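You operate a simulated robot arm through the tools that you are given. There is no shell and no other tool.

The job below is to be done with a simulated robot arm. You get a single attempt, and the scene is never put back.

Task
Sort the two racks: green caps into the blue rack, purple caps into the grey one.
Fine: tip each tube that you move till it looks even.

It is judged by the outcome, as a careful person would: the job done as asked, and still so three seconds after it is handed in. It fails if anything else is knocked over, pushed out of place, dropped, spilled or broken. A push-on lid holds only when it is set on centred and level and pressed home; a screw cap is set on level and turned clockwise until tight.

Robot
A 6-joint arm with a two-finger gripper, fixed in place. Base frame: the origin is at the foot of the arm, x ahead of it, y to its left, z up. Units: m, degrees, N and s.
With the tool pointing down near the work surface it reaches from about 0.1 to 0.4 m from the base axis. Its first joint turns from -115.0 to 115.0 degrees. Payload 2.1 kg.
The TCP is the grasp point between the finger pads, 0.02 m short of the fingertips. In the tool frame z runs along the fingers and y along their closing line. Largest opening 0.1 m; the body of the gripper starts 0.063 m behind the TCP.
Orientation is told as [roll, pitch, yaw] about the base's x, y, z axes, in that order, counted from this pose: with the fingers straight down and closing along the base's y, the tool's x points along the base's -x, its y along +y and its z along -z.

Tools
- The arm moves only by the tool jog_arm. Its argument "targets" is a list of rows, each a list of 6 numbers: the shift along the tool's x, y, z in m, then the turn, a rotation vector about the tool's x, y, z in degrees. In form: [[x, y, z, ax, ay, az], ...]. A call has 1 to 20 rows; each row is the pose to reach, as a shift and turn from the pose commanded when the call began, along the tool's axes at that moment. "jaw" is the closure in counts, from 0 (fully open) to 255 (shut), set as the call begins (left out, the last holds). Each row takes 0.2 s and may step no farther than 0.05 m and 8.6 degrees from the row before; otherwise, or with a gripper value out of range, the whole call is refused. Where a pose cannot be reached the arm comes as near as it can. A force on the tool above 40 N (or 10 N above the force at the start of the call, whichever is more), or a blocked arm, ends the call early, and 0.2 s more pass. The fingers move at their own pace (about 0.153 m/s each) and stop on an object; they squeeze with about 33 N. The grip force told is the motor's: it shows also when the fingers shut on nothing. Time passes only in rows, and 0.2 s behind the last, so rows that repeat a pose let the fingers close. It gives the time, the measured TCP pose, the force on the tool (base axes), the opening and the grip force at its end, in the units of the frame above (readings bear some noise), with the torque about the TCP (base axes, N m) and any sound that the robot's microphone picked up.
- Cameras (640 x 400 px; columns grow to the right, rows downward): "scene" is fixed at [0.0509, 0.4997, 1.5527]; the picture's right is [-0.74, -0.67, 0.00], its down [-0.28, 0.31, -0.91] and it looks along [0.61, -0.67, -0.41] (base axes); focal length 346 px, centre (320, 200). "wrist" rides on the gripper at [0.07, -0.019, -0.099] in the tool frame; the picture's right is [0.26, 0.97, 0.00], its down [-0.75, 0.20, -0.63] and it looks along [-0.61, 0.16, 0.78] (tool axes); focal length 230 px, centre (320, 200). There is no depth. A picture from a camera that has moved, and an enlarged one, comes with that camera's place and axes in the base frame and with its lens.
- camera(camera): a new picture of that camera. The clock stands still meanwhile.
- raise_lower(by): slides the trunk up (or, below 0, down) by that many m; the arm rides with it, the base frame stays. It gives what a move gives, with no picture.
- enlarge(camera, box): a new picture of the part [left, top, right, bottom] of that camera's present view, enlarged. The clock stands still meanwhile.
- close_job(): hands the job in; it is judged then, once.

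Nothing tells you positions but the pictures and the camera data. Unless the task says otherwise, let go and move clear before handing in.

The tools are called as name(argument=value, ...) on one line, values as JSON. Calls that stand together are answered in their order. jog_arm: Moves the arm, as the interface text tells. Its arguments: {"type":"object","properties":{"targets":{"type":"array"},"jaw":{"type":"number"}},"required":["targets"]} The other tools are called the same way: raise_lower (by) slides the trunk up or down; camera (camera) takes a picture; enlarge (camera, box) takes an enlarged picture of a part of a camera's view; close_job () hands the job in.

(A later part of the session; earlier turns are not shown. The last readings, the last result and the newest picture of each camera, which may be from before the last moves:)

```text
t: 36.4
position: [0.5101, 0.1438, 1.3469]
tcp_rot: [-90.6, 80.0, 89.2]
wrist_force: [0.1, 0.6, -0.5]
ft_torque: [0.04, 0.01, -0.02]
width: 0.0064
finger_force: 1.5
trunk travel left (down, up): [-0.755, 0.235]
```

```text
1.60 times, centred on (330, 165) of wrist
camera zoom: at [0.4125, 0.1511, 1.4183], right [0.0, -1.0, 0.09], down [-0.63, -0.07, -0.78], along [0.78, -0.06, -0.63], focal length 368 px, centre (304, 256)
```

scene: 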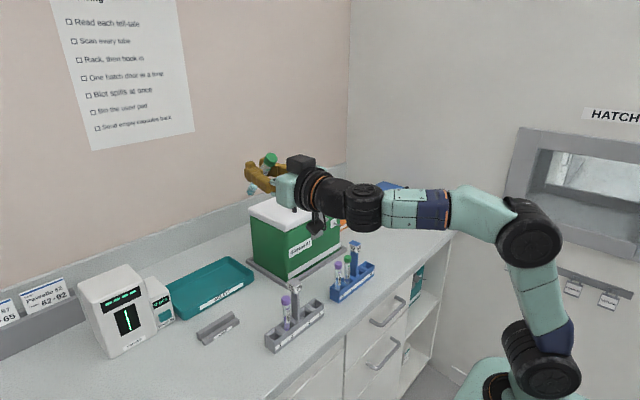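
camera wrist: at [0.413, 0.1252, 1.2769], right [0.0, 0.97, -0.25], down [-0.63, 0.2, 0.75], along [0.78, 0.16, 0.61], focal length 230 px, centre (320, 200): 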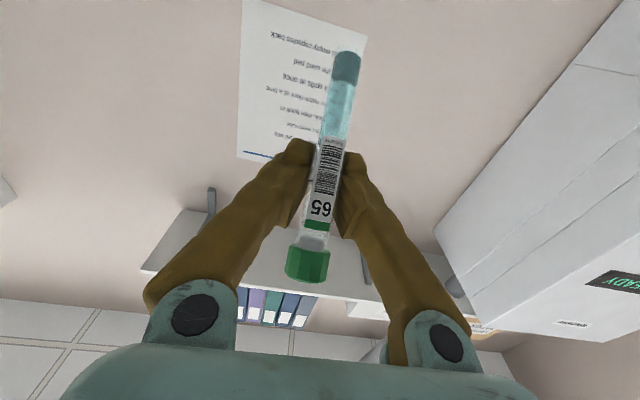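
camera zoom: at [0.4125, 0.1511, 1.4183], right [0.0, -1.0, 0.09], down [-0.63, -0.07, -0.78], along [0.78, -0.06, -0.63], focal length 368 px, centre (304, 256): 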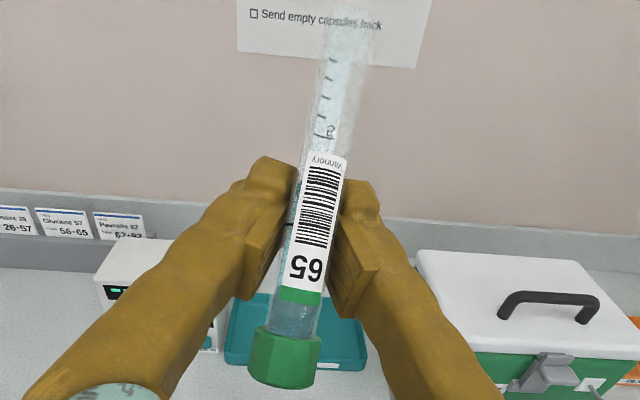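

The motor's grip force reads only 1.5 N now, so the grip may be about to loosen while the tube is inverted. I'll tighten the jaws a little and roll straight back to cap-up.

jog_arm(targets=[[0, 0, 0, 0, 0, 8.5], [0, 0, 0, 0, 0, 17], [0, 0, 0, 0, 0, 25.5], [0, 0, 0, 0, 0, 34], [0, 0, 0, 0, 0, 42.5], [0, 0, 0, 0, 0, 51], [0, 0, 0, 0, 0, 59.5], [0, 0, 0, 0, 0, 68], [0, 0, 0, 0, 0, 76.5], [0, 0, 0, 0, 0, 85], [0, 0, 0, 0, 0, 93.5], [0, 0, 0, 0, 0, 102], [0, 0, 0, 0, 0, 110.5], [0, 0, 0, 0, 0, 119], [0, 0, 0, 0, 0, 127.5], [0, 0, 0, 0, 0, 136], [0, 0, 0, 0, 0, 144.5], [0, 0, 0, 0, 0, 153], [0, 0, 0, 0, 0, 161.5], [0, 0, 0, 0, 0, 170]], jaw=246)

enlarge(camera="wrist", box=[260, 40, 400, 290])

enlarge(camera="wrist", box=[300, 40, 380, 150])

```text
t: 40.5
position: [0.5101, 0.1439, 1.3477]
tcp_rot: [121.5, -89.8, -121.4]
wrist_force: [-0.2, -0.3, -0.4]
ft_torque: [-0.01, 0.01, 0.01]
width: 0.006
finger_force: 32.3
trunk travel left (down, up): [-0.755, 0.235]
```

```text
1.60 times, centred on (330, 165) of wrist
camera zoom: at [0.4126, 0.1256, 1.2771], right [0.0, 0.97, -0.25], down [-0.63, 0.2, 0.75], along [0.78, 0.16, 0.61], focal length 368 px, centre (304, 256)
```

zoom: 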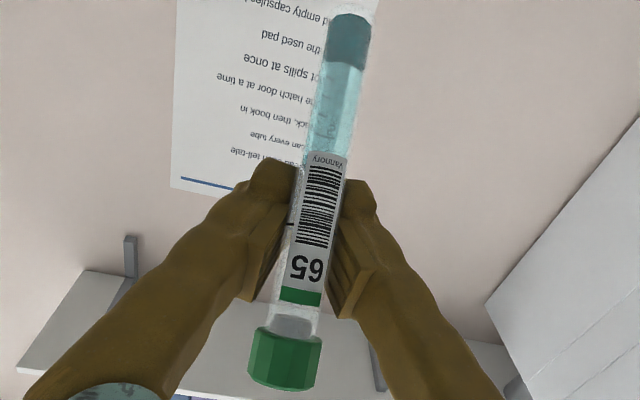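

```text
3.64 times, centred on (340, 95) of wrist
camera zoom: at [0.4126, 0.1256, 1.2771], right [0.0, 0.97, -0.25], down [-0.63, 0.2, 0.75], along [0.78, 0.16, 0.61], focal length 837 px, centre (247, 582)
```

zoom: 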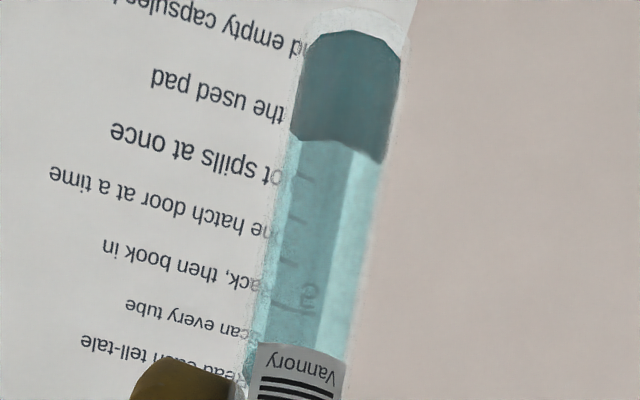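

The tube has settled in a steady seat at 6 mm with a full 33 N. The dark band looks a little smaller than before, so tipping works but needs many more repeats. I'll continue with full inversions.

jog_arm(targets=[[0, 0, 0, 0, 0, -8.5], [0, 0, 0, 0, 0, -17], [0, 0, 0, 0, 0, -25.5], [0, 0, 0, 0, 0, -34], [0, 0, 0, 0, 0, -42.5], [0, 0, 0, 0, 0, -51], [0, 0, 0, 0, 0, -59.5], [0, 0, 0, 0, 0, -68], [0, 0, 0, 0, 0, -76.5], [0, 0, 0, 0, 0, -85], [0, 0, 0, 0, 0, -93.5], [0, 0, 0, 0, 0, -102], [0, 0, 0, 0, 0, -110.5], [0, 0, 0, 0, 0, -119], [0, 0, 0, 0, 0, -127.5], [0, 0, 0, 0, 0, -136], [0, 0, 0, 0, 0, -144.5], [0, 0, 0, 0, 0, -153], [0, 0, 0, 0, 0, -161.5], [0, 0, 0, 0, 0, -170]])

enlarge(camera="wrist", box=[260, 40, 400, 290])

enlarge(camera="scene", box=[230, 120, 310, 200])

```text
t: 44.8
position: [0.511, 0.1446, 1.3488]
tcp_rot: [-90.6, 80.1, 89.3]
wrist_force: [-0.1, 0.2, -0.2]
ft_torque: [0.01, 0.01, 0.02]
width: 0.0062
finger_force: 32.3
trunk travel left (down, up): [-0.755, 0.235]
```

```text
1.60 times, centred on (330, 165) of wrist
camera zoom: at [0.4131, 0.1509, 1.4187], right [0.0, -1.0, 0.09], down [-0.63, -0.07, -0.77], along [0.78, -0.06, -0.63], focal length 368 px, centre (304, 256)
```

zoom: 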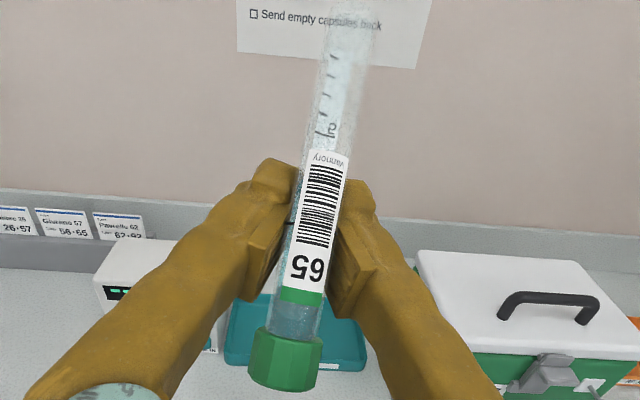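

```text
5.00 times, centred on (270, 160) of scene
camera zoom: at [0.0509, 0.4997, 1.5527], right [-0.74, -0.67, 0.0], down [-0.28, 0.31, -0.91], along [0.61, -0.67, -0.41], focal length 1728 px, centre (570, 400)
```

zoom: 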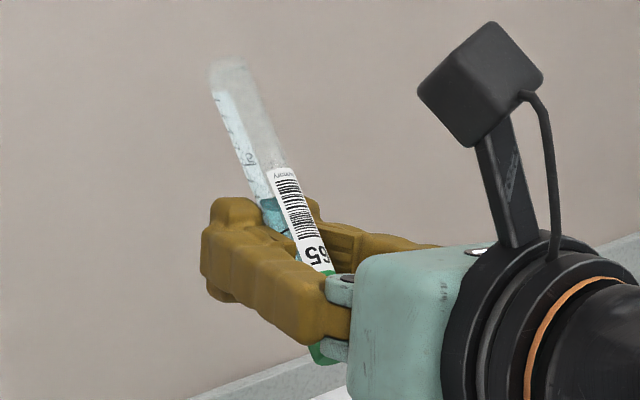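

The grip is steady (6.2 mm, 32 N). In the inverted tube the dark layer seems to sit just above the lighter liquid, so I'll zoom in to understand how it mixes.

enlarge(camera="scene", box=[255, 130, 305, 195])

enlarge(camera="wrist", box=[290, 120, 370, 260])

```text
6.15 times, centred on (280, 162) of scene
camera zoom: at [0.0509, 0.4997, 1.5527], right [-0.74, -0.67, 0.0], down [-0.28, 0.31, -0.91], along [0.61, -0.67, -0.41], focal length 2127 px, centre (566, 431)
```

zoom: 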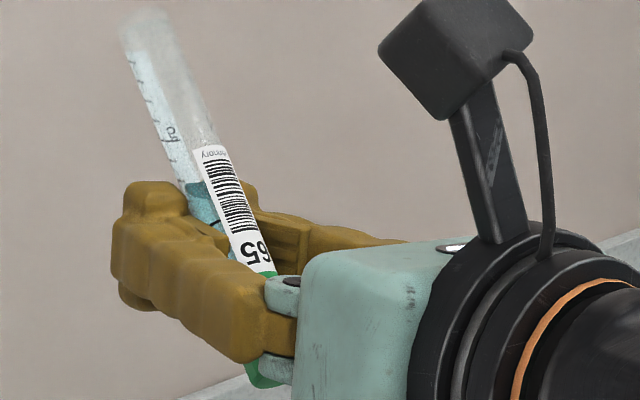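

```text
2.86 times, centred on (330, 190) of wrist
camera zoom: at [0.4131, 0.1509, 1.4187], right [0.0, -1.0, 0.09], down [-0.63, -0.07, -0.77], along [0.78, -0.06, -0.63], focal length 657 px, centre (291, 229)
```

zoom: 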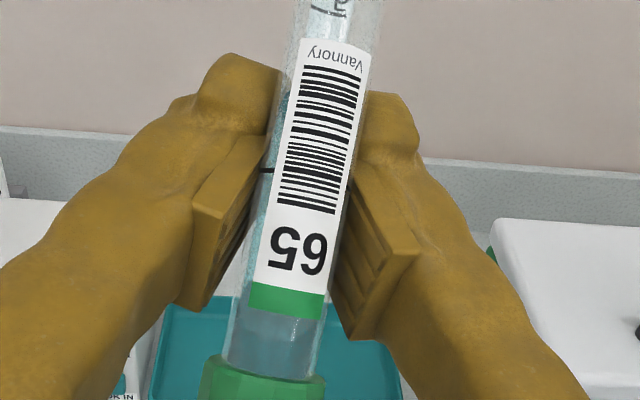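

I'll hold the tube inverted for a few seconds to see whether the dark layer disperses.

jog_arm(targets=[[0, 0, 0, 0, 0, 0], [0, 0, 0, 0, 0, 0], [0, 0, 0, 0, 0, 0], [0, 0, 0, 0, 0, 0], [0, 0, 0, 0, 0, 0], [0, 0, 0, 0, 0, 0], [0, 0, 0, 0, 0, 0], [0, 0, 0, 0, 0, 0], [0, 0, 0, 0, 0, 0], [0, 0, 0, 0, 0, 0]])

enlarge(camera="wrist", box=[290, 120, 370, 260])

enlarge(camera="scene", box=[255, 130, 305, 195])

```text
t: 47.0
position: [0.5111, 0.1447, 1.3478]
tcp_rot: [-90.7, 80.0, 89.4]
wrist_force: [0.0, -0.5, 0.5]
ft_torque: [-0.01, 0.02, 0.0]
width: 0.006
finger_force: 31.4
trunk travel left (down, up): [-0.755, 0.235]
```

```text
2.86 times, centred on (330, 190) of wrist
camera zoom: at [0.4131, 0.1507, 1.4188], right [0.0, -1.0, 0.09], down [-0.63, -0.07, -0.78], along [0.78, -0.05, -0.63], focal length 657 px, centre (291, 229)
```

zoom: 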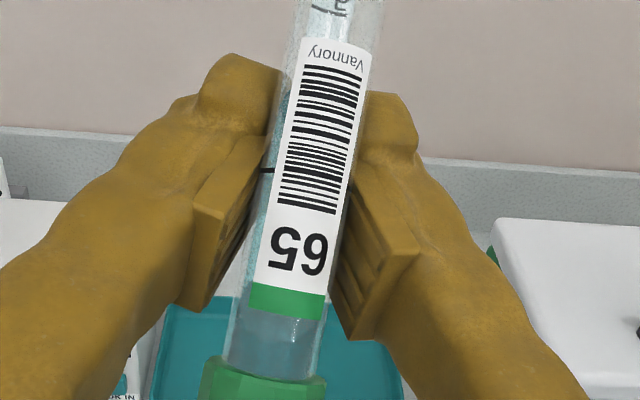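

```text
6.15 times, centred on (280, 162) of scene
camera zoom: at [0.0509, 0.4997, 1.5527], right [-0.74, -0.67, 0.0], down [-0.28, 0.31, -0.91], along [0.61, -0.67, -0.41], focal length 2127 px, centre (566, 431)
```

zoom: 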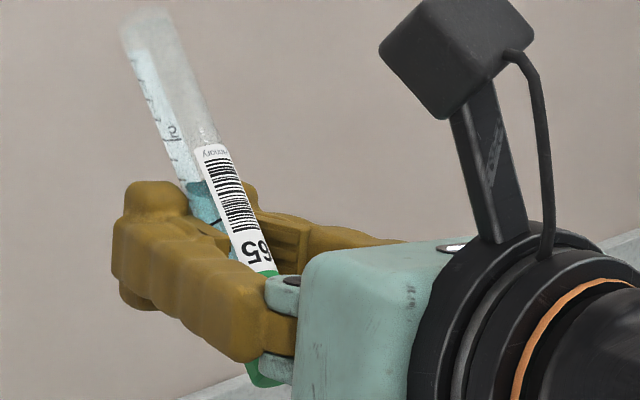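

Holding still makes no difference, so it must be the tipping motion that mixes. I'll roll back and compare the band.

jog_arm(targets=[[0, 0, 0, 0, 0, 8.5], [0, 0, 0, 0, 0, 17], [0, 0, 0, 0, 0, 25.5], [0, 0, 0, 0, 0, 34], [0, 0, 0, 0, 0, 42.5], [0, 0, 0, 0, 0, 51], [0, 0, 0, 0, 0, 59.5], [0, 0, 0, 0, 0, 68], [0, 0, 0, 0, 0, 76.5], [0, 0, 0, 0, 0, 85], [0, 0, 0, 0, 0, 93.5], [0, 0, 0, 0, 0, 102], [0, 0, 0, 0, 0, 110.5], [0, 0, 0, 0, 0, 119], [0, 0, 0, 0, 0, 127.5], [0, 0, 0, 0, 0, 136], [0, 0, 0, 0, 0, 144.5], [0, 0, 0, 0, 0, 153], [0, 0, 0, 0, 0, 161.5], [0, 0, 0, 0, 0, 170]])

enlarge(camera="wrist", box=[300, 40, 380, 150])

enlarge(camera="scene", box=[230, 140, 310, 210])

```text
t: 51.1
position: [0.5117, 0.1439, 1.3473]
tcp_rot: [118.8, -89.7, -118.8]
wrist_force: [-0.6, 0.2, 0.1]
ft_torque: [-0.02, 0.03, 0.0]
width: 0.0062
finger_force: 30.3
trunk travel left (down, up): [-0.755, 0.235]
```

```text
3.64 times, centred on (340, 95) of wrist
camera zoom: at [0.4136, 0.1258, 1.2766], right [0.0, 0.97, -0.26], down [-0.63, 0.2, 0.75], along [0.78, 0.16, 0.61], focal length 837 px, centre (247, 582)
```

zoom: 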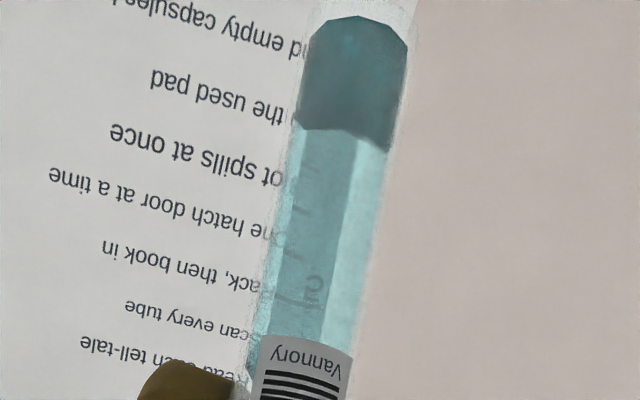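

```text
5.71 times, centred on (270, 175) of scene
camera zoom: at [0.0509, 0.4997, 1.5527], right [-0.74, -0.67, 0.0], down [-0.28, 0.31, -0.91], along [0.61, -0.67, -0.41], focal length 1975 px, centre (606, 343)
```

zoom: 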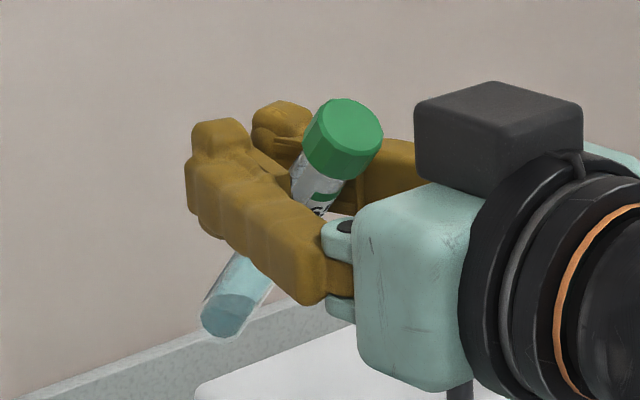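

The tube is still held (30 N). I'll repeat the exact scene zoom from earlier so the band can be compared like for like.

enlarge(camera="scene", box=[255, 140, 325, 200])

enlarge(camera="scene", box=[245, 175, 275, 205])

enlarge(camera="scene", box=[320, 240, 370, 300])

```text
6.67 times, centred on (290, 170) of scene
camera zoom: at [0.0509, 0.4997, 1.5527], right [-0.74, -0.67, 0.0], down [-0.28, 0.31, -0.91], along [0.61, -0.67, -0.41], focal length 2304 px, centre (520, 400)
```

zoom: 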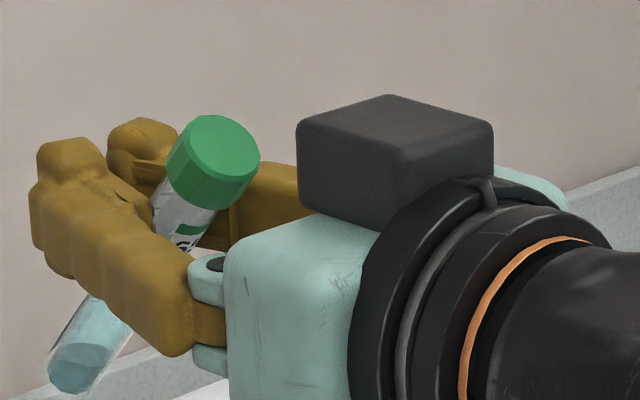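

```text
13.33 times, centred on (260, 190) of scene
camera zoom: at [0.0509, 0.4997, 1.5527], right [-0.74, -0.67, 0.0], down [-0.28, 0.31, -0.91], along [0.61, -0.67, -0.41], focal length 4608 px, centre (1120, 333)
```

zoom: 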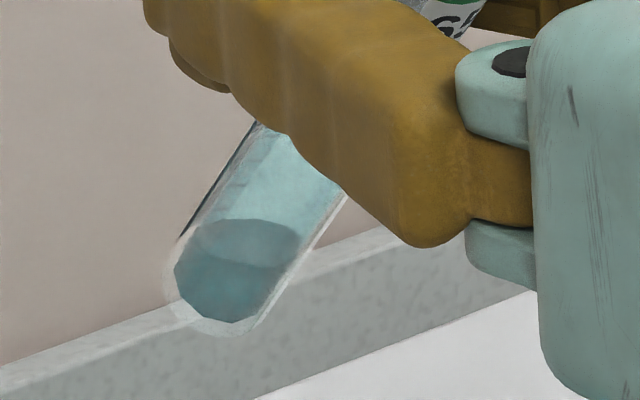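

```text
6.67 times, centred on (345, 270) of scene
camera zoom: at [0.0509, 0.4997, 1.5527], right [-0.74, -0.67, 0.0], down [-0.28, 0.31, -0.91], along [0.61, -0.67, -0.41], focal length 2304 px, centre (153, -267)
```

zoom: 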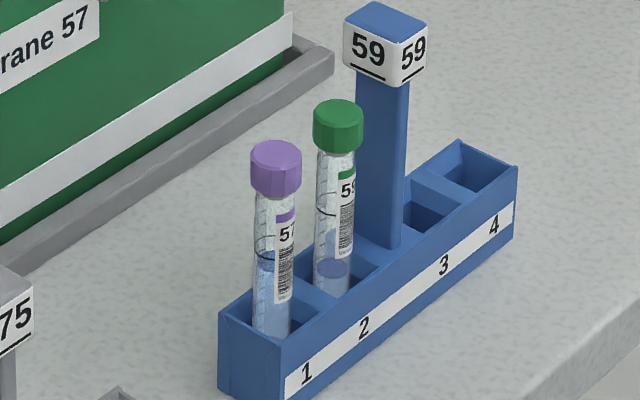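

In the same scene view the band's contrast has dropped a lot since two inversions ago, so the mixing is progressing. I'll continue with more inversions while watching the grip readings.

jog_arm(targets=[[0, 0, 0, 0, 0, -8.5], [0, 0, 0, 0, 0, -17], [0, 0, 0, 0, 0, -25.5], [0, 0, 0, 0, 0, -34], [0, 0, 0, 0, 0, -42.5], [0, 0, 0, 0, 0, -51], [0, 0, 0, 0, 0, -59.5], [0, 0, 0, 0, 0, -68], [0, 0, 0, 0, 0, -76.5], [0, 0, 0, 0, 0, -85], [0, 0, 0, 0, 0, -93.5], [0, 0, 0, 0, 0, -102], [0, 0, 0, 0, 0, -110.5], [0, 0, 0, 0, 0, -119], [0, 0, 0, 0, 0, -127.5], [0, 0, 0, 0, 0, -136], [0, 0, 0, 0, 0, -144.5], [0, 0, 0, 0, 0, -153], [0, 0, 0, 0, 0, -161.5], [0, 0, 0, 0, 0, -170]], jaw=247)

enlarge(camera="wrist", box=[260, 40, 400, 290])

```text
t: 55.4
position: [0.5107, 0.1446, 1.348]
tcp_rot: [-90.5, 80.0, 89.3]
wrist_force: [-0.2, -0.4, 0.4]
ft_torque: [-0.01, 0.04, 0.0]
width: 0.0059
finger_force: 30.1
trunk travel left (down, up): [-0.755, 0.235]
```

```text
1.60 times, centred on (330, 165) of wrist
camera zoom: at [0.4128, 0.1508, 1.419], right [0.0, -1.0, 0.09], down [-0.63, -0.07, -0.78], along [0.78, -0.06, -0.63], focal length 368 px, centre (304, 256)
```

zoom: 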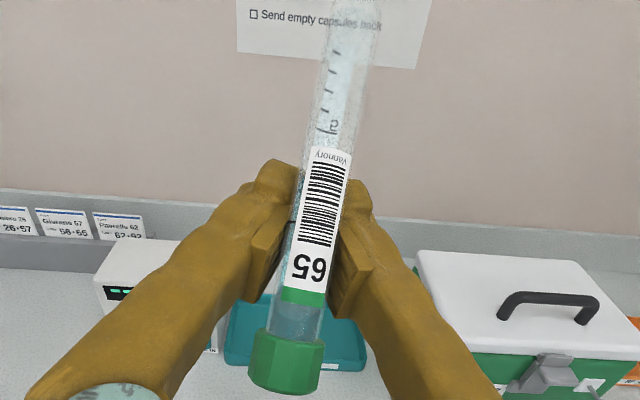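

The grip is holding at 30 N. I'll roll back upright.

jog_arm(targets=[[0, 0, 0, 0, 0, 8.5], [0, 0, 0, 0, 0, 17], [0, 0, 0, 0, 0, 25.5], [0, 0, 0, 0, 0, 34], [0, 0, 0, 0, 0, 42.5], [0, 0, 0, 0, 0, 51], [0, 0, 0, 0, 0, 59.5], [0, 0, 0, 0, 0, 68], [0, 0, 0, 0, 0, 76.5], [0, 0, 0, 0, 0, 85], [0, 0, 0, 0, 0, 93.5], [0, 0, 0, 0, 0, 102], [0, 0, 0, 0, 0, 110.5], [0, 0, 0, 0, 0, 119], [0, 0, 0, 0, 0, 127.5], [0, 0, 0, 0, 0, 136], [0, 0, 0, 0, 0, 144.5], [0, 0, 0, 0, 0, 153], [0, 0, 0, 0, 0, 161.5], [0, 0, 0, 0, 0, 170]], jaw=248)

enlarge(camera="wrist", box=[260, 40, 400, 290])

enlarge(camera="scene", box=[245, 140, 315, 210])

enlarge(camera="scene", box=[245, 175, 275, 205])

```text
t: 59.5
position: [0.511, 0.1459, 1.3465]
tcp_rot: [120.0, -89.7, -120.1]
wrist_force: [0.3, -0.9, 0.3]
ft_torque: [0.02, -0.01, -0.01]
width: 0.0058
finger_force: 29.6
trunk travel left (down, up): [-0.755, 0.235]
```

```text
1.60 times, centred on (330, 165) of wrist
camera zoom: at [0.4134, 0.1262, 1.2767], right [0.0, 0.97, -0.26], down [-0.63, 0.2, 0.75], along [0.78, 0.16, 0.61], focal length 368 px, centre (304, 256)
```

zoom: 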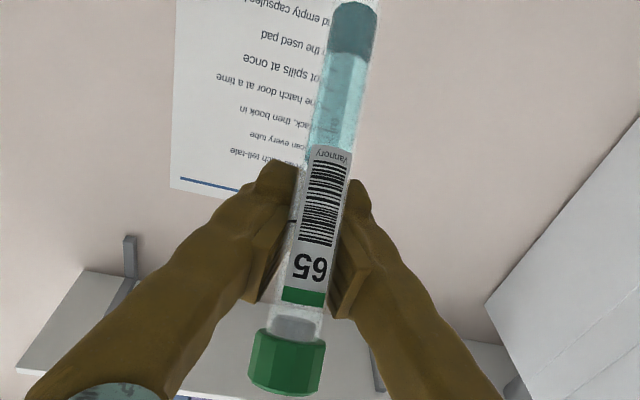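

```text
5.71 times, centred on (280, 175) of scene
camera zoom: at [0.0509, 0.4997, 1.5527], right [-0.74, -0.67, 0.0], down [-0.28, 0.31, -0.91], along [0.61, -0.67, -0.41], focal length 1975 px, centre (549, 343)
```

zoom: 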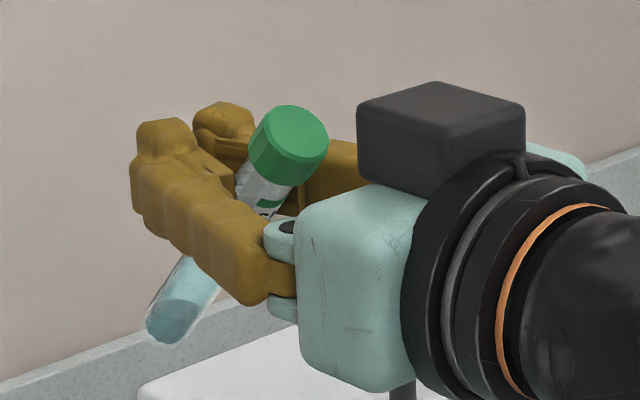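

```text
13.33 times, centred on (260, 190) of scene
camera zoom: at [0.0509, 0.4997, 1.5527], right [-0.74, -0.67, 0.0], down [-0.28, 0.31, -0.91], along [0.61, -0.67, -0.41], focal length 4608 px, centre (1120, 333)
```

zoom: 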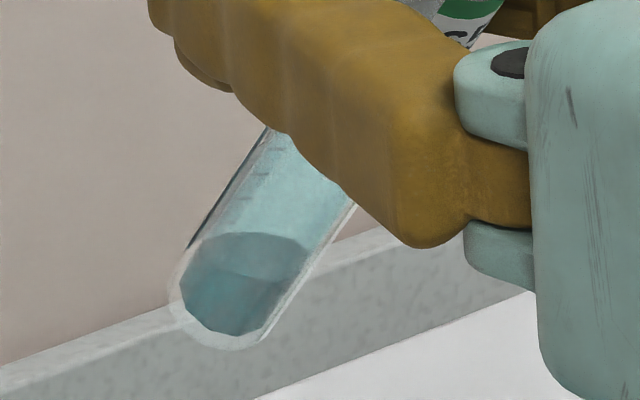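

I'll make one more like-for-like close-up of the band from the wrist camera before deciding how to continue.

enlarge(camera="wrist", box=[300, 40, 380, 150])

enlarge(camera="scene", box=[255, 140, 325, 200])

```text
3.64 times, centred on (340, 95) of wrist
camera zoom: at [0.4134, 0.1262, 1.2767], right [0.0, 0.97, -0.26], down [-0.63, 0.2, 0.75], along [0.78, 0.16, 0.61], focal length 837 px, centre (247, 582)
```

zoom: 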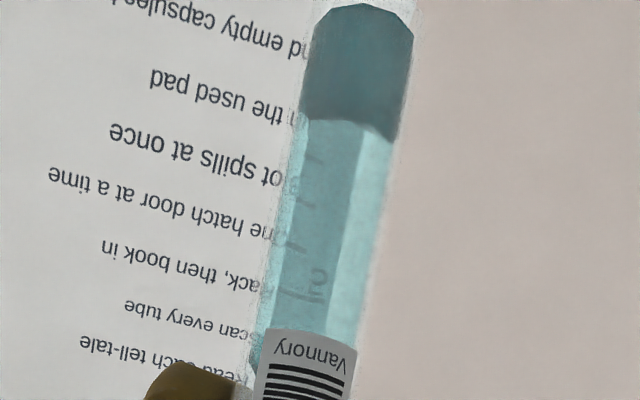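

```text
6.67 times, centred on (290, 170) of scene
camera zoom: at [0.0509, 0.4997, 1.5527], right [-0.74, -0.67, 0.0], down [-0.28, 0.31, -0.91], along [0.61, -0.67, -0.41], focal length 2304 px, centre (520, 400)
```

zoom: 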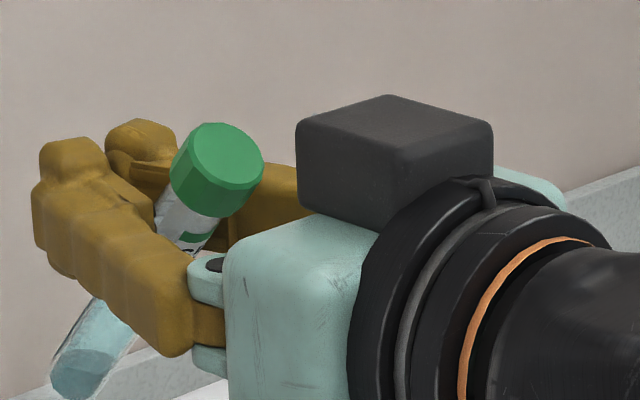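

The two layers are converging slowly. I'll keep inverting, with the grip holding steadily near 30 N.

jog_arm(targets=[[0, 0, 0, 0, 0, -8.5], [0, 0, 0, 0, 0, -17], [0, 0, 0, 0, 0, -25.5], [0, 0, 0, 0, 0, -34], [0, 0, 0, 0, 0, -42.5], [0, 0, 0, 0, 0, -51], [0, 0, 0, 0, 0, -59.5], [0, 0, 0, 0, 0, -68], [0, 0, 0, 0, 0, -76.5], [0, 0, 0, 0, 0, -85], [0, 0, 0, 0, 0, -93.5], [0, 0, 0, 0, 0, -102], [0, 0, 0, 0, 0, -110.5], [0, 0, 0, 0, 0, -119], [0, 0, 0, 0, 0, -127.5], [0, 0, 0, 0, 0, -136], [0, 0, 0, 0, 0, -144.5], [0, 0, 0, 0, 0, -153], [0, 0, 0, 0, 0, -161.5], [0, 0, 0, 0, 0, -170]], jaw=249)

enlarge(camera="wrist", box=[260, 40, 400, 290])

```text
t: 63.8
position: [0.5122, 0.1459, 1.3468]
tcp_rot: [-90.6, 80.1, 89.4]
wrist_force: [-0.3, -0.1, -0.1]
ft_torque: [-0.02, -0.01, -0.01]
width: 0.006
finger_force: 29.9
trunk travel left (down, up): [-0.755, 0.235]
```

```text
1.60 times, centred on (330, 165) of wrist
camera zoom: at [0.4132, 0.1509, 1.4186], right [0.0, -1.0, 0.09], down [-0.63, -0.07, -0.77], along [0.78, -0.06, -0.63], focal length 368 px, centre (304, 256)
```

zoom: 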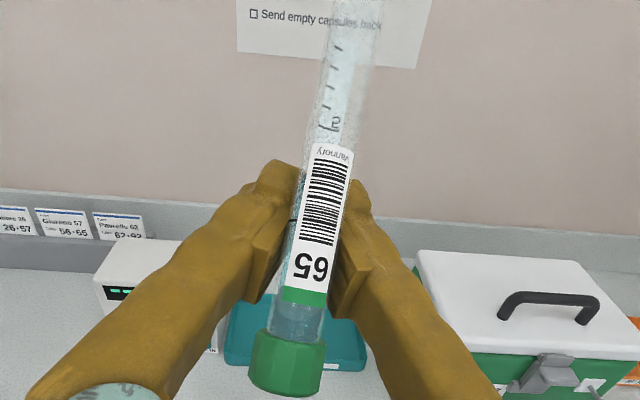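

The tube is inverted with the grip steady, so I'll roll it back.

jog_arm(targets=[[0, 0, 0, 0, 0, 8.5], [0, 0, 0, 0, 0, 17], [0, 0, 0, 0, 0, 25.5], [0, 0, 0, 0, 0, 34], [0, 0, 0, 0, 0, 42.5], [0, 0, 0, 0, 0, 51], [0, 0, 0, 0, 0, 59.5], [0, 0, 0, 0, 0, 68], [0, 0, 0, 0, 0, 76.5], [0, 0, 0, 0, 0, 85], [0, 0, 0, 0, 0, 93.5], [0, 0, 0, 0, 0, 102], [0, 0, 0, 0, 0, 110.5], [0, 0, 0, 0, 0, 119], [0, 0, 0, 0, 0, 127.5], [0, 0, 0, 0, 0, 136], [0, 0, 0, 0, 0, 144.5], [0, 0, 0, 0, 0, 153], [0, 0, 0, 0, 0, 161.5], [0, 0, 0, 0, 0, 170]], jaw=249)

enlarge(camera="wrist", box=[300, 20, 380, 130])

enlarge(camera="scene", box=[245, 175, 275, 205])

```text
t: 68.0
position: [0.5109, 0.1446, 1.3465]
tcp_rot: [120.8, -89.8, -120.9]
wrist_force: [0.7, -0.6, -1.8]
ft_torque: [0.0, 0.0, 0.01]
width: 0.006
finger_force: 29.6
trunk travel left (down, up): [-0.755, 0.235]
```

```text
3.64 times, centred on (340, 75) of wrist
camera zoom: at [0.4128, 0.1259, 1.2771], right [0.0, 0.97, -0.26], down [-0.63, 0.2, 0.75], along [0.78, 0.16, 0.61], focal length 837 px, centre (247, 654)
```

zoom: 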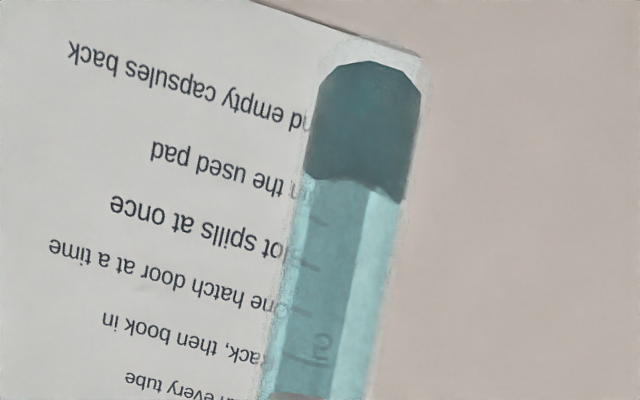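

```text
13.33 times, centred on (260, 190) of scene
camera zoom: at [0.0509, 0.4997, 1.5527], right [-0.74, -0.67, 0.0], down [-0.28, 0.31, -0.91], along [0.61, -0.67, -0.41], focal length 4608 px, centre (1120, 333)
```

zoom: 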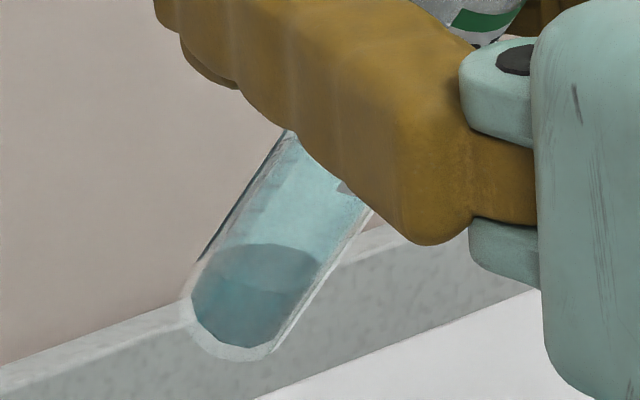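

The band persists, and the tube is slipping about 2 mm along its axis each cycle. So far I've only swung it between 40° and 139° from upright. I'll change to a full swing between vertical upright and fully inverted, by rotating about the base x axis, and first move to a roomier place nearer the arm's centre line.

jog_arm(targets=[[0.0245, -0.0242, -0.0102, 0, 6.7, 0], [0.049, -0.0483, -0.0203, 0, 13.4, 0], [0.0735, -0.0725, -0.0305, 0, 20.1, 0], [0.098, -0.0967, -0.0407, 0, 26.8, 0], [0.1225, -0.1208, -0.0508, 0, 33.4, 0], [0.147, -0.145, -0.061, 0, 40, 0]])

camera(camera="wrist")

camera(camera="scene")

```text
t: 69.3
position: [0.449, -0.0032, 1.1989]
tcp_rot: [0.1, -50.0, -0.2]
wrist_force: [-0.1, -0.1, -0.5]
ft_torque: [-0.02, 0.02, 0.05]
width: 0.0061
finger_force: 29.8
trunk travel left (down, up): [-0.755, 0.235]
```

```text
taken
camera wrist: at [0.3298, -0.0207, 1.2087], right [-0.16, 0.97, -0.2], down [0.0, 0.2, 0.98], along [0.99, 0.16, -0.03], focal length 230 px, centre (320, 200)
```

wrist: 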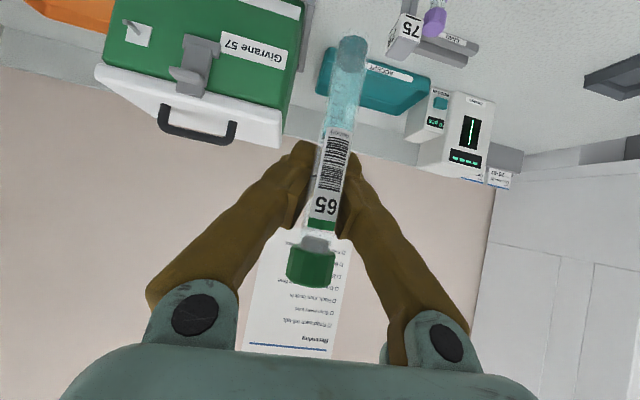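

```text
taken
```

scene: 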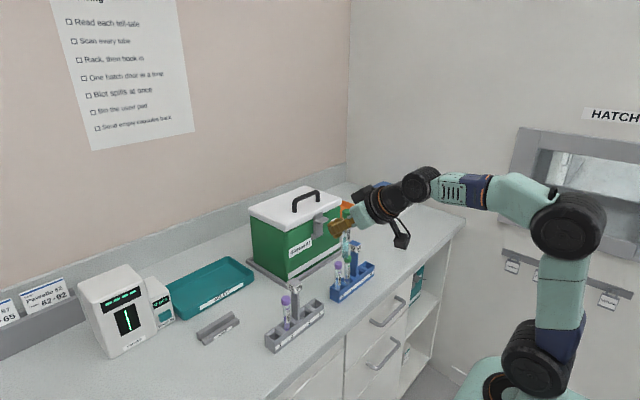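

The tube is vertical again and clear of everything. I'll zoom in on the contents to compare with the first upright view.

enlarge(camera="wrist", box=[260, 20, 400, 290])

enlarge(camera="scene", box=[320, 190, 380, 270])

```text
1.48 times, centred on (330, 155) of wrist
camera zoom: at [0.3298, -0.0207, 1.2087], right [-0.16, 0.97, -0.2], down [0.0, 0.2, 0.98], along [0.99, 0.16, -0.03], focal length 341 px, centre (305, 267)
```

zoom: 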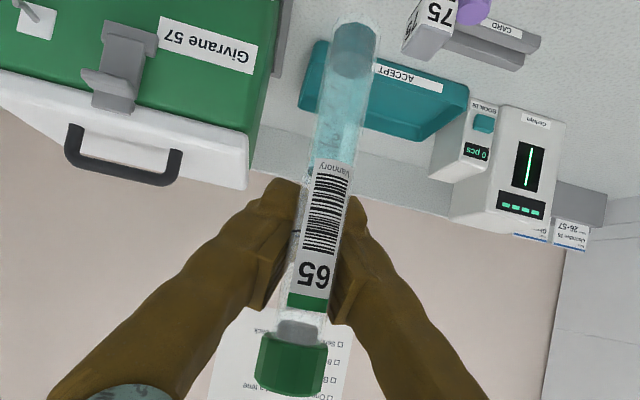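

```text
5.00 times, centred on (350, 230) of scene
camera zoom: at [0.0509, 0.4997, 1.5527], right [-0.74, -0.67, 0.0], down [-0.28, 0.31, -0.91], along [0.61, -0.67, -0.41], focal length 1728 px, centre (170, 50)
```

zoom: 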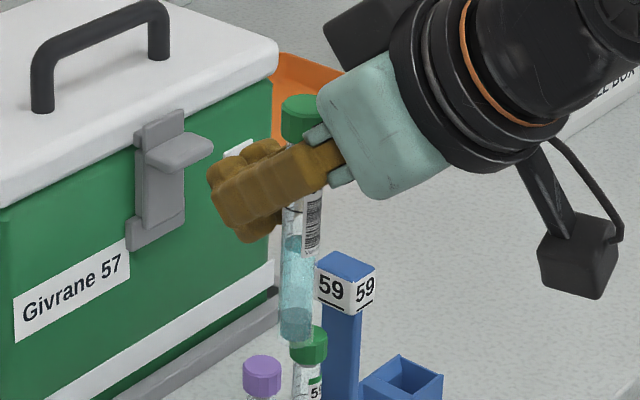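

From vertical, I'll now rotate the tube about the base x axis, doing the first half and checking that it is reachable.

jog_arm(targets=[[0, 0, 0, 5.466, 0, -6.511], [0, 0, 0, 10.93, 0, -13.02], [0, 0, 0, 16.4, 0, -19.53], [0, 0, 0, 21.86, 0, -26.04], [0, 0, 0, 27.33, 0, -32.56], [0, 0, 0, 32.8, 0, -39.07], [0, 0, 0, 38.26, 0, -45.58], [0, 0, 0, 43.73, 0, -52.09], [0, 0, 0, 49.19, 0, -58.6], [0, 0, 0, 54.66, 0, -65.11]])

camera(camera="scene")

```text
t: 71.5
position: [0.4507, 0.0004, 1.2008]
tcp_rot: [-87.0, -3.8, 50.0]
wrist_force: [-1.2, 0.1, -1.0]
ft_torque: [0.0, -0.01, -0.01]
width: 0.0059
finger_force: 29.3
trunk travel left (down, up): [-0.755, 0.235]
```

```text
taken
```

scene: 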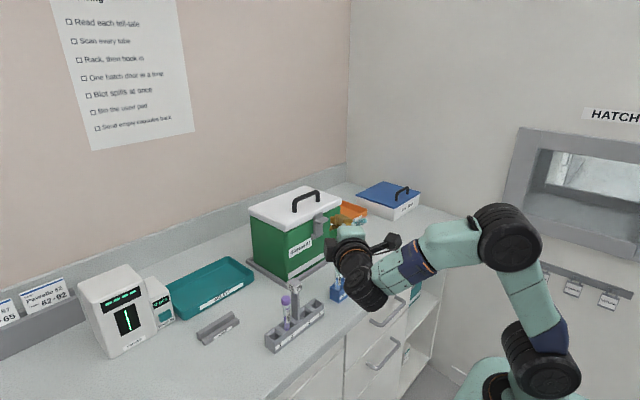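

That half was fully reachable. I'll continue to full inversion.

jog_arm(targets=[[0, 0, 0, 5.466, 0, -6.511], [0, 0, 0, 10.93, 0, -13.02], [0, 0, 0, 16.4, 0, -19.53], [0, 0, 0, 21.86, 0, -26.04], [0, 0, 0, 27.33, 0, -32.56], [0, 0, 0, 32.8, 0, -39.07], [0, 0, 0, 38.26, 0, -45.58], [0, 0, 0, 43.73, 0, -52.09], [0, 0, 0, 49.19, 0, -58.6], [0, 0, 0, 54.66, 0, -65.11]])

camera(camera="scene")

camera(camera="wrist")

```text
t: 73.8
position: [0.4697, 0.0152, 1.219]
tcp_rot: [-164.4, 48.9, 11.6]
wrist_force: [0.1, -0.2, -0.3]
ft_torque: [0.0, 0.0, 0.0]
width: 0.0026
finger_force: 0.0
out of reach, approached as far as the arm can: row 8, 9, 10
trunk travel left (down, up): [-0.755, 0.235]
```

```text
taken
```

scene: 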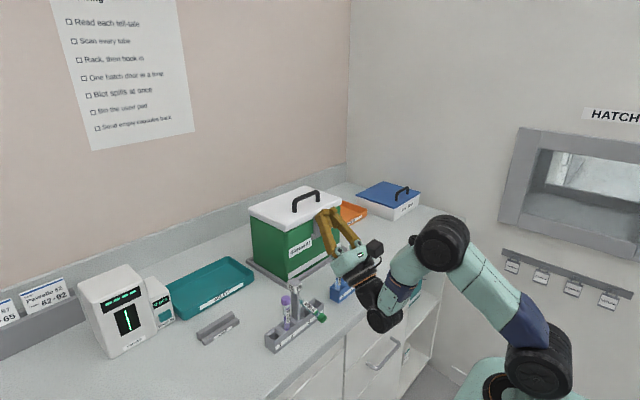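

```text
taken
camera wrist: at [0.3491, 0.0359, 1.2118], right [-0.17, -0.98, 0.02], down [0.0, -0.02, -1.0], along [0.98, -0.17, 0.0], focal length 230 px, centre (320, 200)
```

wrist: 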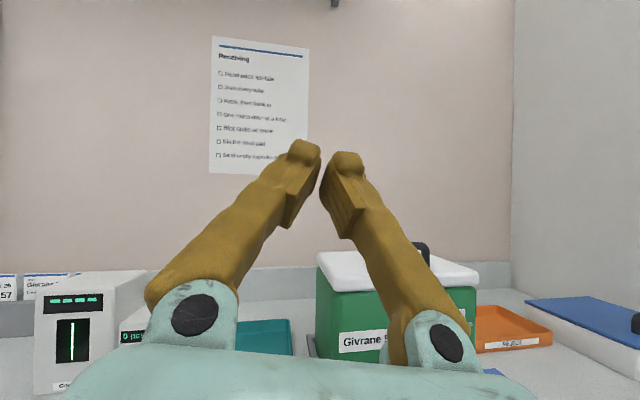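

The tube has slipped out of the gripper: the width is 2.6 mm and there is no grip force. I can see its green cap near the grey rack, so I'll look closely at where it is.

enlarge(camera="scene", box=[250, 260, 350, 360])

enlarge(camera="scene", box=[290, 280, 340, 340])

enlarge(camera="scene", box=[240, 180, 440, 340])

```text
4.00 times, centred on (300, 310) of scene
camera zoom: at [0.0509, 0.4997, 1.5527], right [-0.74, -0.67, 0.0], down [-0.28, 0.31, -0.91], along [0.61, -0.67, -0.41], focal length 1382 px, centre (400, -240)
```

zoom: 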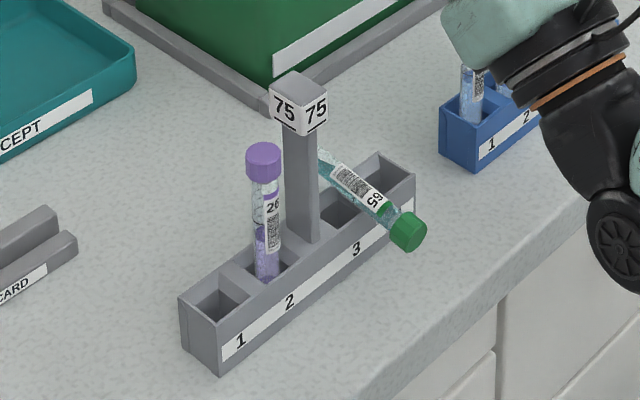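

```text
6.67 times, centred on (315, 310) of scene
camera zoom: at [0.0509, 0.4997, 1.5527], right [-0.74, -0.67, 0.0], down [-0.28, 0.31, -0.91], along [0.61, -0.67, -0.41], focal length 2304 px, centre (353, -533)
```

zoom: 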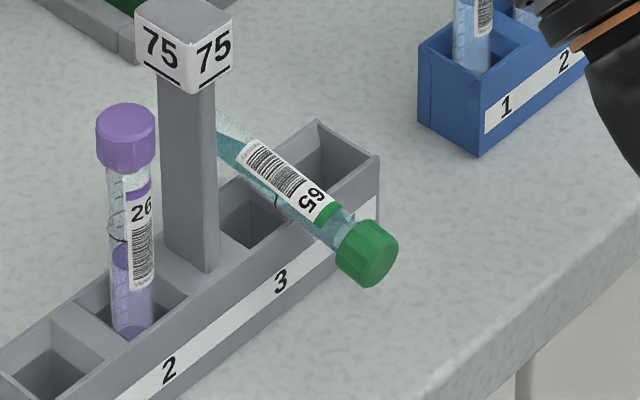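

```text
2.50 times, centred on (340, 260) of scene
camera zoom: at [0.0509, 0.4997, 1.5527], right [-0.74, -0.67, 0.0], down [-0.28, 0.31, -0.91], along [0.61, -0.67, -0.41], focal length 864 px, centre (270, 50)
```

zoom: 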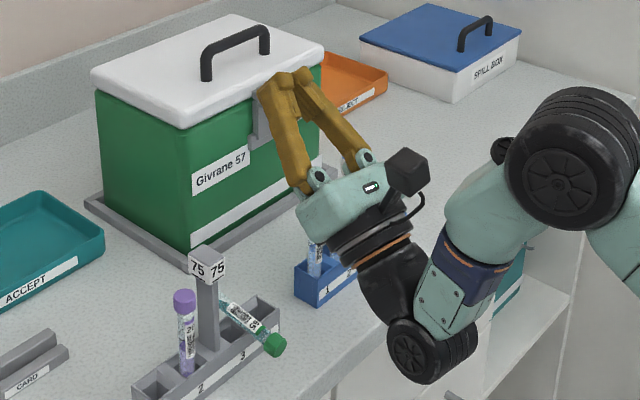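

The tube is intact with its cap on, lying across slots 3–4 of the grey rack and leaning by the post. I'll wait a moment without moving to see whether it is at rest.

jog_arm(targets=[[0, 0, 0, 0, 0, 0], [0, 0, 0, 0, 0, 0]])

enlarge(camera="scene", box=[290, 280, 340, 340])

```text
t: 74.3
position: [0.4674, 0.0144, 1.2187]
tcp_rot: [-164.1, 48.9, 11.6]
wrist_force: [0.3, -0.1, 0.7]
ft_torque: [-0.01, -0.05, -0.02]
width: 0.0023
finger_force: 0.0
trunk travel left (down, up): [-0.755, 0.235]
```

```text
6.67 times, centred on (315, 310) of scene
camera zoom: at [0.0509, 0.4997, 1.5527], right [-0.74, -0.67, 0.0], down [-0.28, 0.31, -0.91], along [0.61, -0.67, -0.41], focal length 2304 px, centre (353, -533)
```

zoom: 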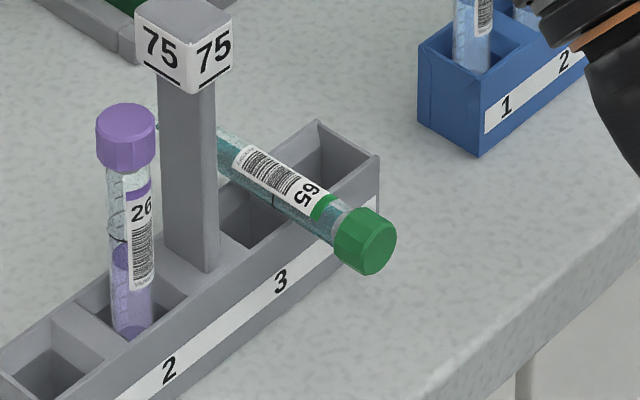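

It shifted slightly and now lies flatter on the rack, so I'll wait a little longer.

jog_arm(targets=[[0, 0, 0, 0, 0, 0], [0, 0, 0, 0, 0, 0], [0, 0, 0, 0, 0, 0], [0, 0, 0, 0, 0, 0], [0, 0, 0, 0, 0, 0]])

enlarge(camera="scene", box=[290, 280, 340, 340])

camera(camera="scene")

```text
t: 75.5
position: [0.4676, 0.0139, 1.219]
tcp_rot: [-164.0, 48.9, 11.6]
wrist_force: [-0.3, -0.1, 0.4]
ft_torque: [-0.01, -0.01, 0.01]
width: 0.0028
finger_force: 0.0
trunk travel left (down, up): [-0.755, 0.235]
```

```text
6.67 times, centred on (315, 310) of scene
camera zoom: at [0.0509, 0.4997, 1.5527], right [-0.74, -0.67, 0.0], down [-0.28, 0.31, -0.91], along [0.61, -0.67, -0.41], focal length 2304 px, centre (353, -533)
```

zoom: 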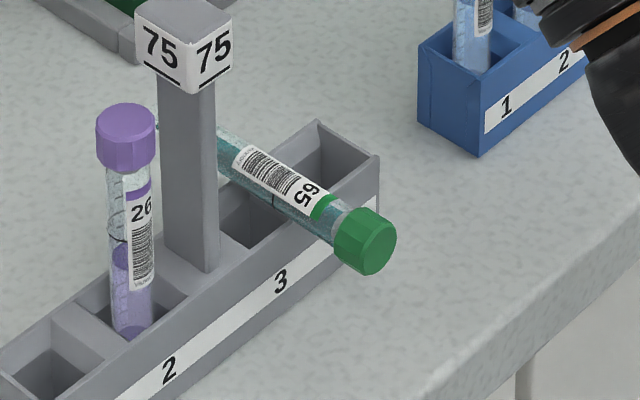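

```text
taken
```

scene: 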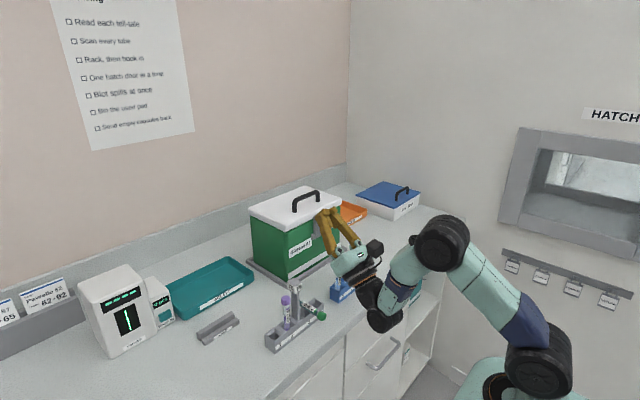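

The tube is now at rest, lying along x across the top of the grey rack at about y ≈ 0.02, z ≈ 0.945, capped and intact, with nothing else disturbed. The fingers close in a slight V, which squeezed it toward the palm, so next time I'll use a lighter, position-limited grip. I'll bring the tool back to the upright pose above and look.

jog_arm(targets=[[0.0028, 0.0004, -0.0008, -5.466, 0, 6.511], [0.0056, 0.0009, -0.0016, -10.93, 0, 13.02], [0.0084, 0.0013, -0.0023, -16.4, 0, 19.53], [0.0112, 0.0017, -0.0031, -21.86, 0, 26.04], [0.014, 0.0021, -0.0039, -27.33, 0, 32.56], [0.0168, 0.0026, -0.0047, -32.8, 0, 39.07], [0.0196, 0.003, -0.0054, -38.26, 0, 45.58], [0.0224, 0.0034, -0.0062, -43.73, 0, 52.09], [0.0252, 0.0038, -0.007, -49.19, 0, 58.6], [0.028, 0.0043, -0.0078, -54.66, 0, 65.11]])

camera(camera="scene")

```text
t: 77.8
position: [0.4432, 0.0069, 1.233]
tcp_rot: [-86.8, -4.1, 49.9]
wrist_force: [0.0, -1.0, 0.4]
ft_torque: [0.01, 0.01, 0.03]
width: 0.0027
finger_force: 0.1
trunk travel left (down, up): [-0.755, 0.235]
```

```text
taken
```

scene: 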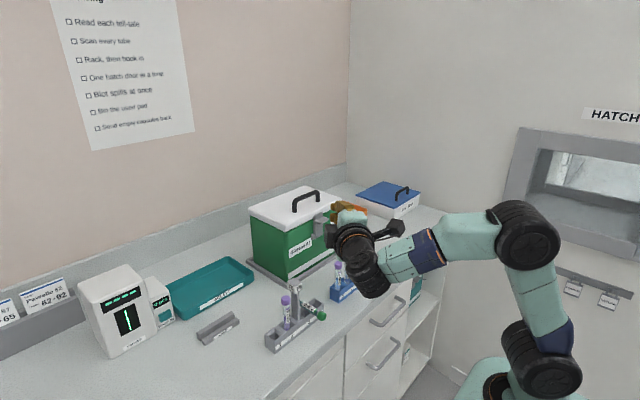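

The way back is clear, so I'll complete the rotation to upright.

jog_arm(targets=[[0, 0, 0, -5.466, 0, 6.511], [0, 0, 0, -10.93, 0, 13.02], [0, 0, 0, -16.4, 0, 19.53], [0, 0, 0, -21.86, 0, 26.04], [0, 0, 0, -27.33, 0, 32.56], [0, 0, 0, -32.8, 0, 39.07], [0, 0, 0, -38.26, 0, 45.58], [0, 0, 0, -43.73, 0, 52.09], [0, 0, 0, -49.19, 0, 58.6], [0, 0, 0, -54.66, 0, 65.11]])

camera(camera="wrist")

enlarge(camera="scene", box=[250, 260, 350, 360])

```text
t: 80.0
position: [0.4448, 0.0055, 1.2335]
tcp_rot: [0.0, -50.2, -0.1]
wrist_force: [0.8, 0.2, 0.2]
ft_torque: [0.02, -0.02, 0.01]
width: 0.0026
finger_force: 0.0
trunk travel left (down, up): [-0.755, 0.235]
```

```text
taken
camera wrist: at [0.3246, -0.0123, 1.2439], right [-0.16, 0.97, -0.2], down [0.0, 0.2, 0.98], along [0.99, 0.16, -0.03], focal length 230 px, centre (320, 200)
```

wrist: 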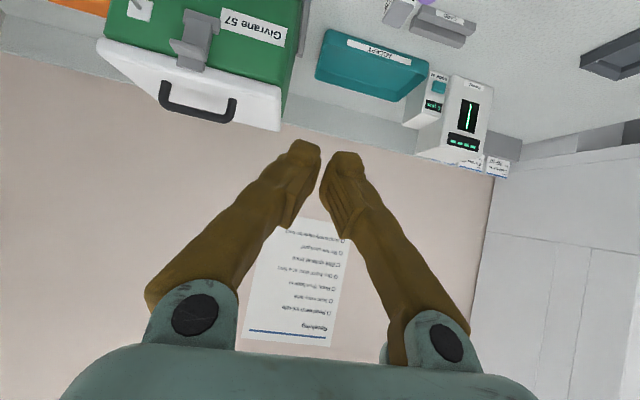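

```text
4.00 times, centred on (300, 310) of scene
camera zoom: at [0.0509, 0.4997, 1.5527], right [-0.74, -0.67, 0.0], down [-0.28, 0.31, -0.91], along [0.61, -0.67, -0.41], focal length 1382 px, centre (400, -240)
```

zoom: 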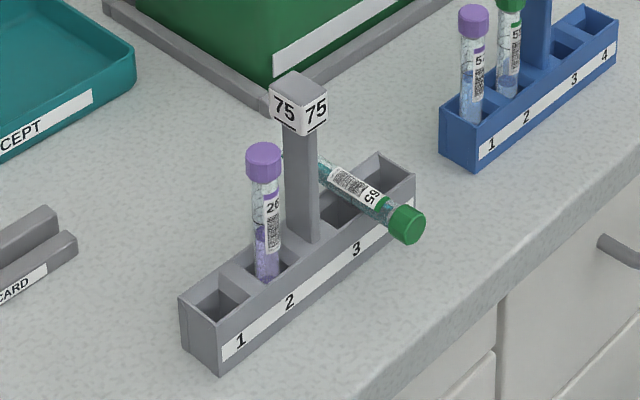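

Everything else is still in place. I'll tilt the tool steeper and come down nearer to view the lying tube with the wrist camera.

jog_arm(targets=[[0.0296, 0.0036, 0.0167, 0, 6.25, 0], [0.0592, 0.0073, 0.0333, 0, 12.5, 0], [0.0888, 0.0109, 0.05, 0, 18.75, 0], [0.1184, 0.0145, 0.0667, 0, 25, 0]])

camera(camera="wrist")

enlarge(camera="wrist", box=[230, 0, 430, 150])

```text
t: 81.0
position: [0.4194, 0.0221, 1.1008]
tcp_rot: [0.0, -25.0, 0.0]
wrist_force: [0.7, -0.2, 0.2]
ft_torque: [0.01, 0.0, 0.02]
width: 0.0028
finger_force: 0.1
trunk travel left (down, up): [-0.755, 0.235]
```

```text
taken
camera wrist: at [0.3152, 0.0034, 1.1607], right [-0.23, 0.97, -0.11], down [0.41, 0.2, 0.89], along [0.88, 0.16, -0.45], focal length 230 px, centre (320, 200)
```

wrist: 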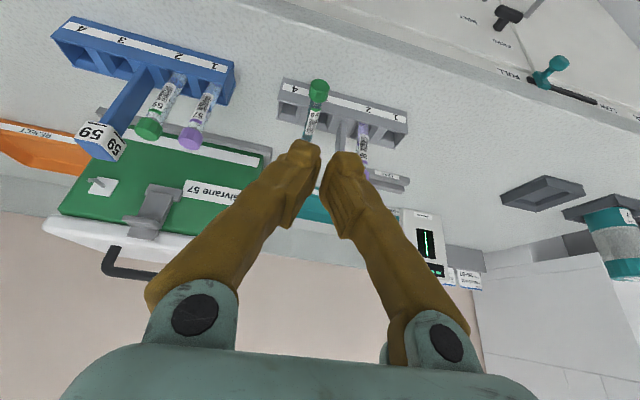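

```text
2.67 times, centred on (330, 75) of wrist
camera zoom: at [0.3152, 0.0034, 1.1607], right [-0.23, 0.97, -0.11], down [0.41, 0.2, 0.89], along [0.88, 0.16, -0.45], focal length 614 px, centre (293, 533)
```

zoom: 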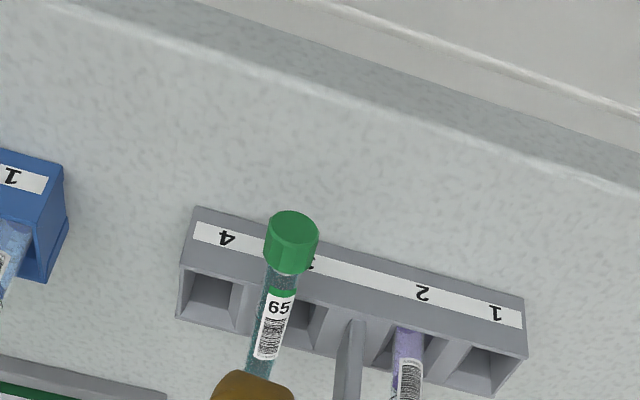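

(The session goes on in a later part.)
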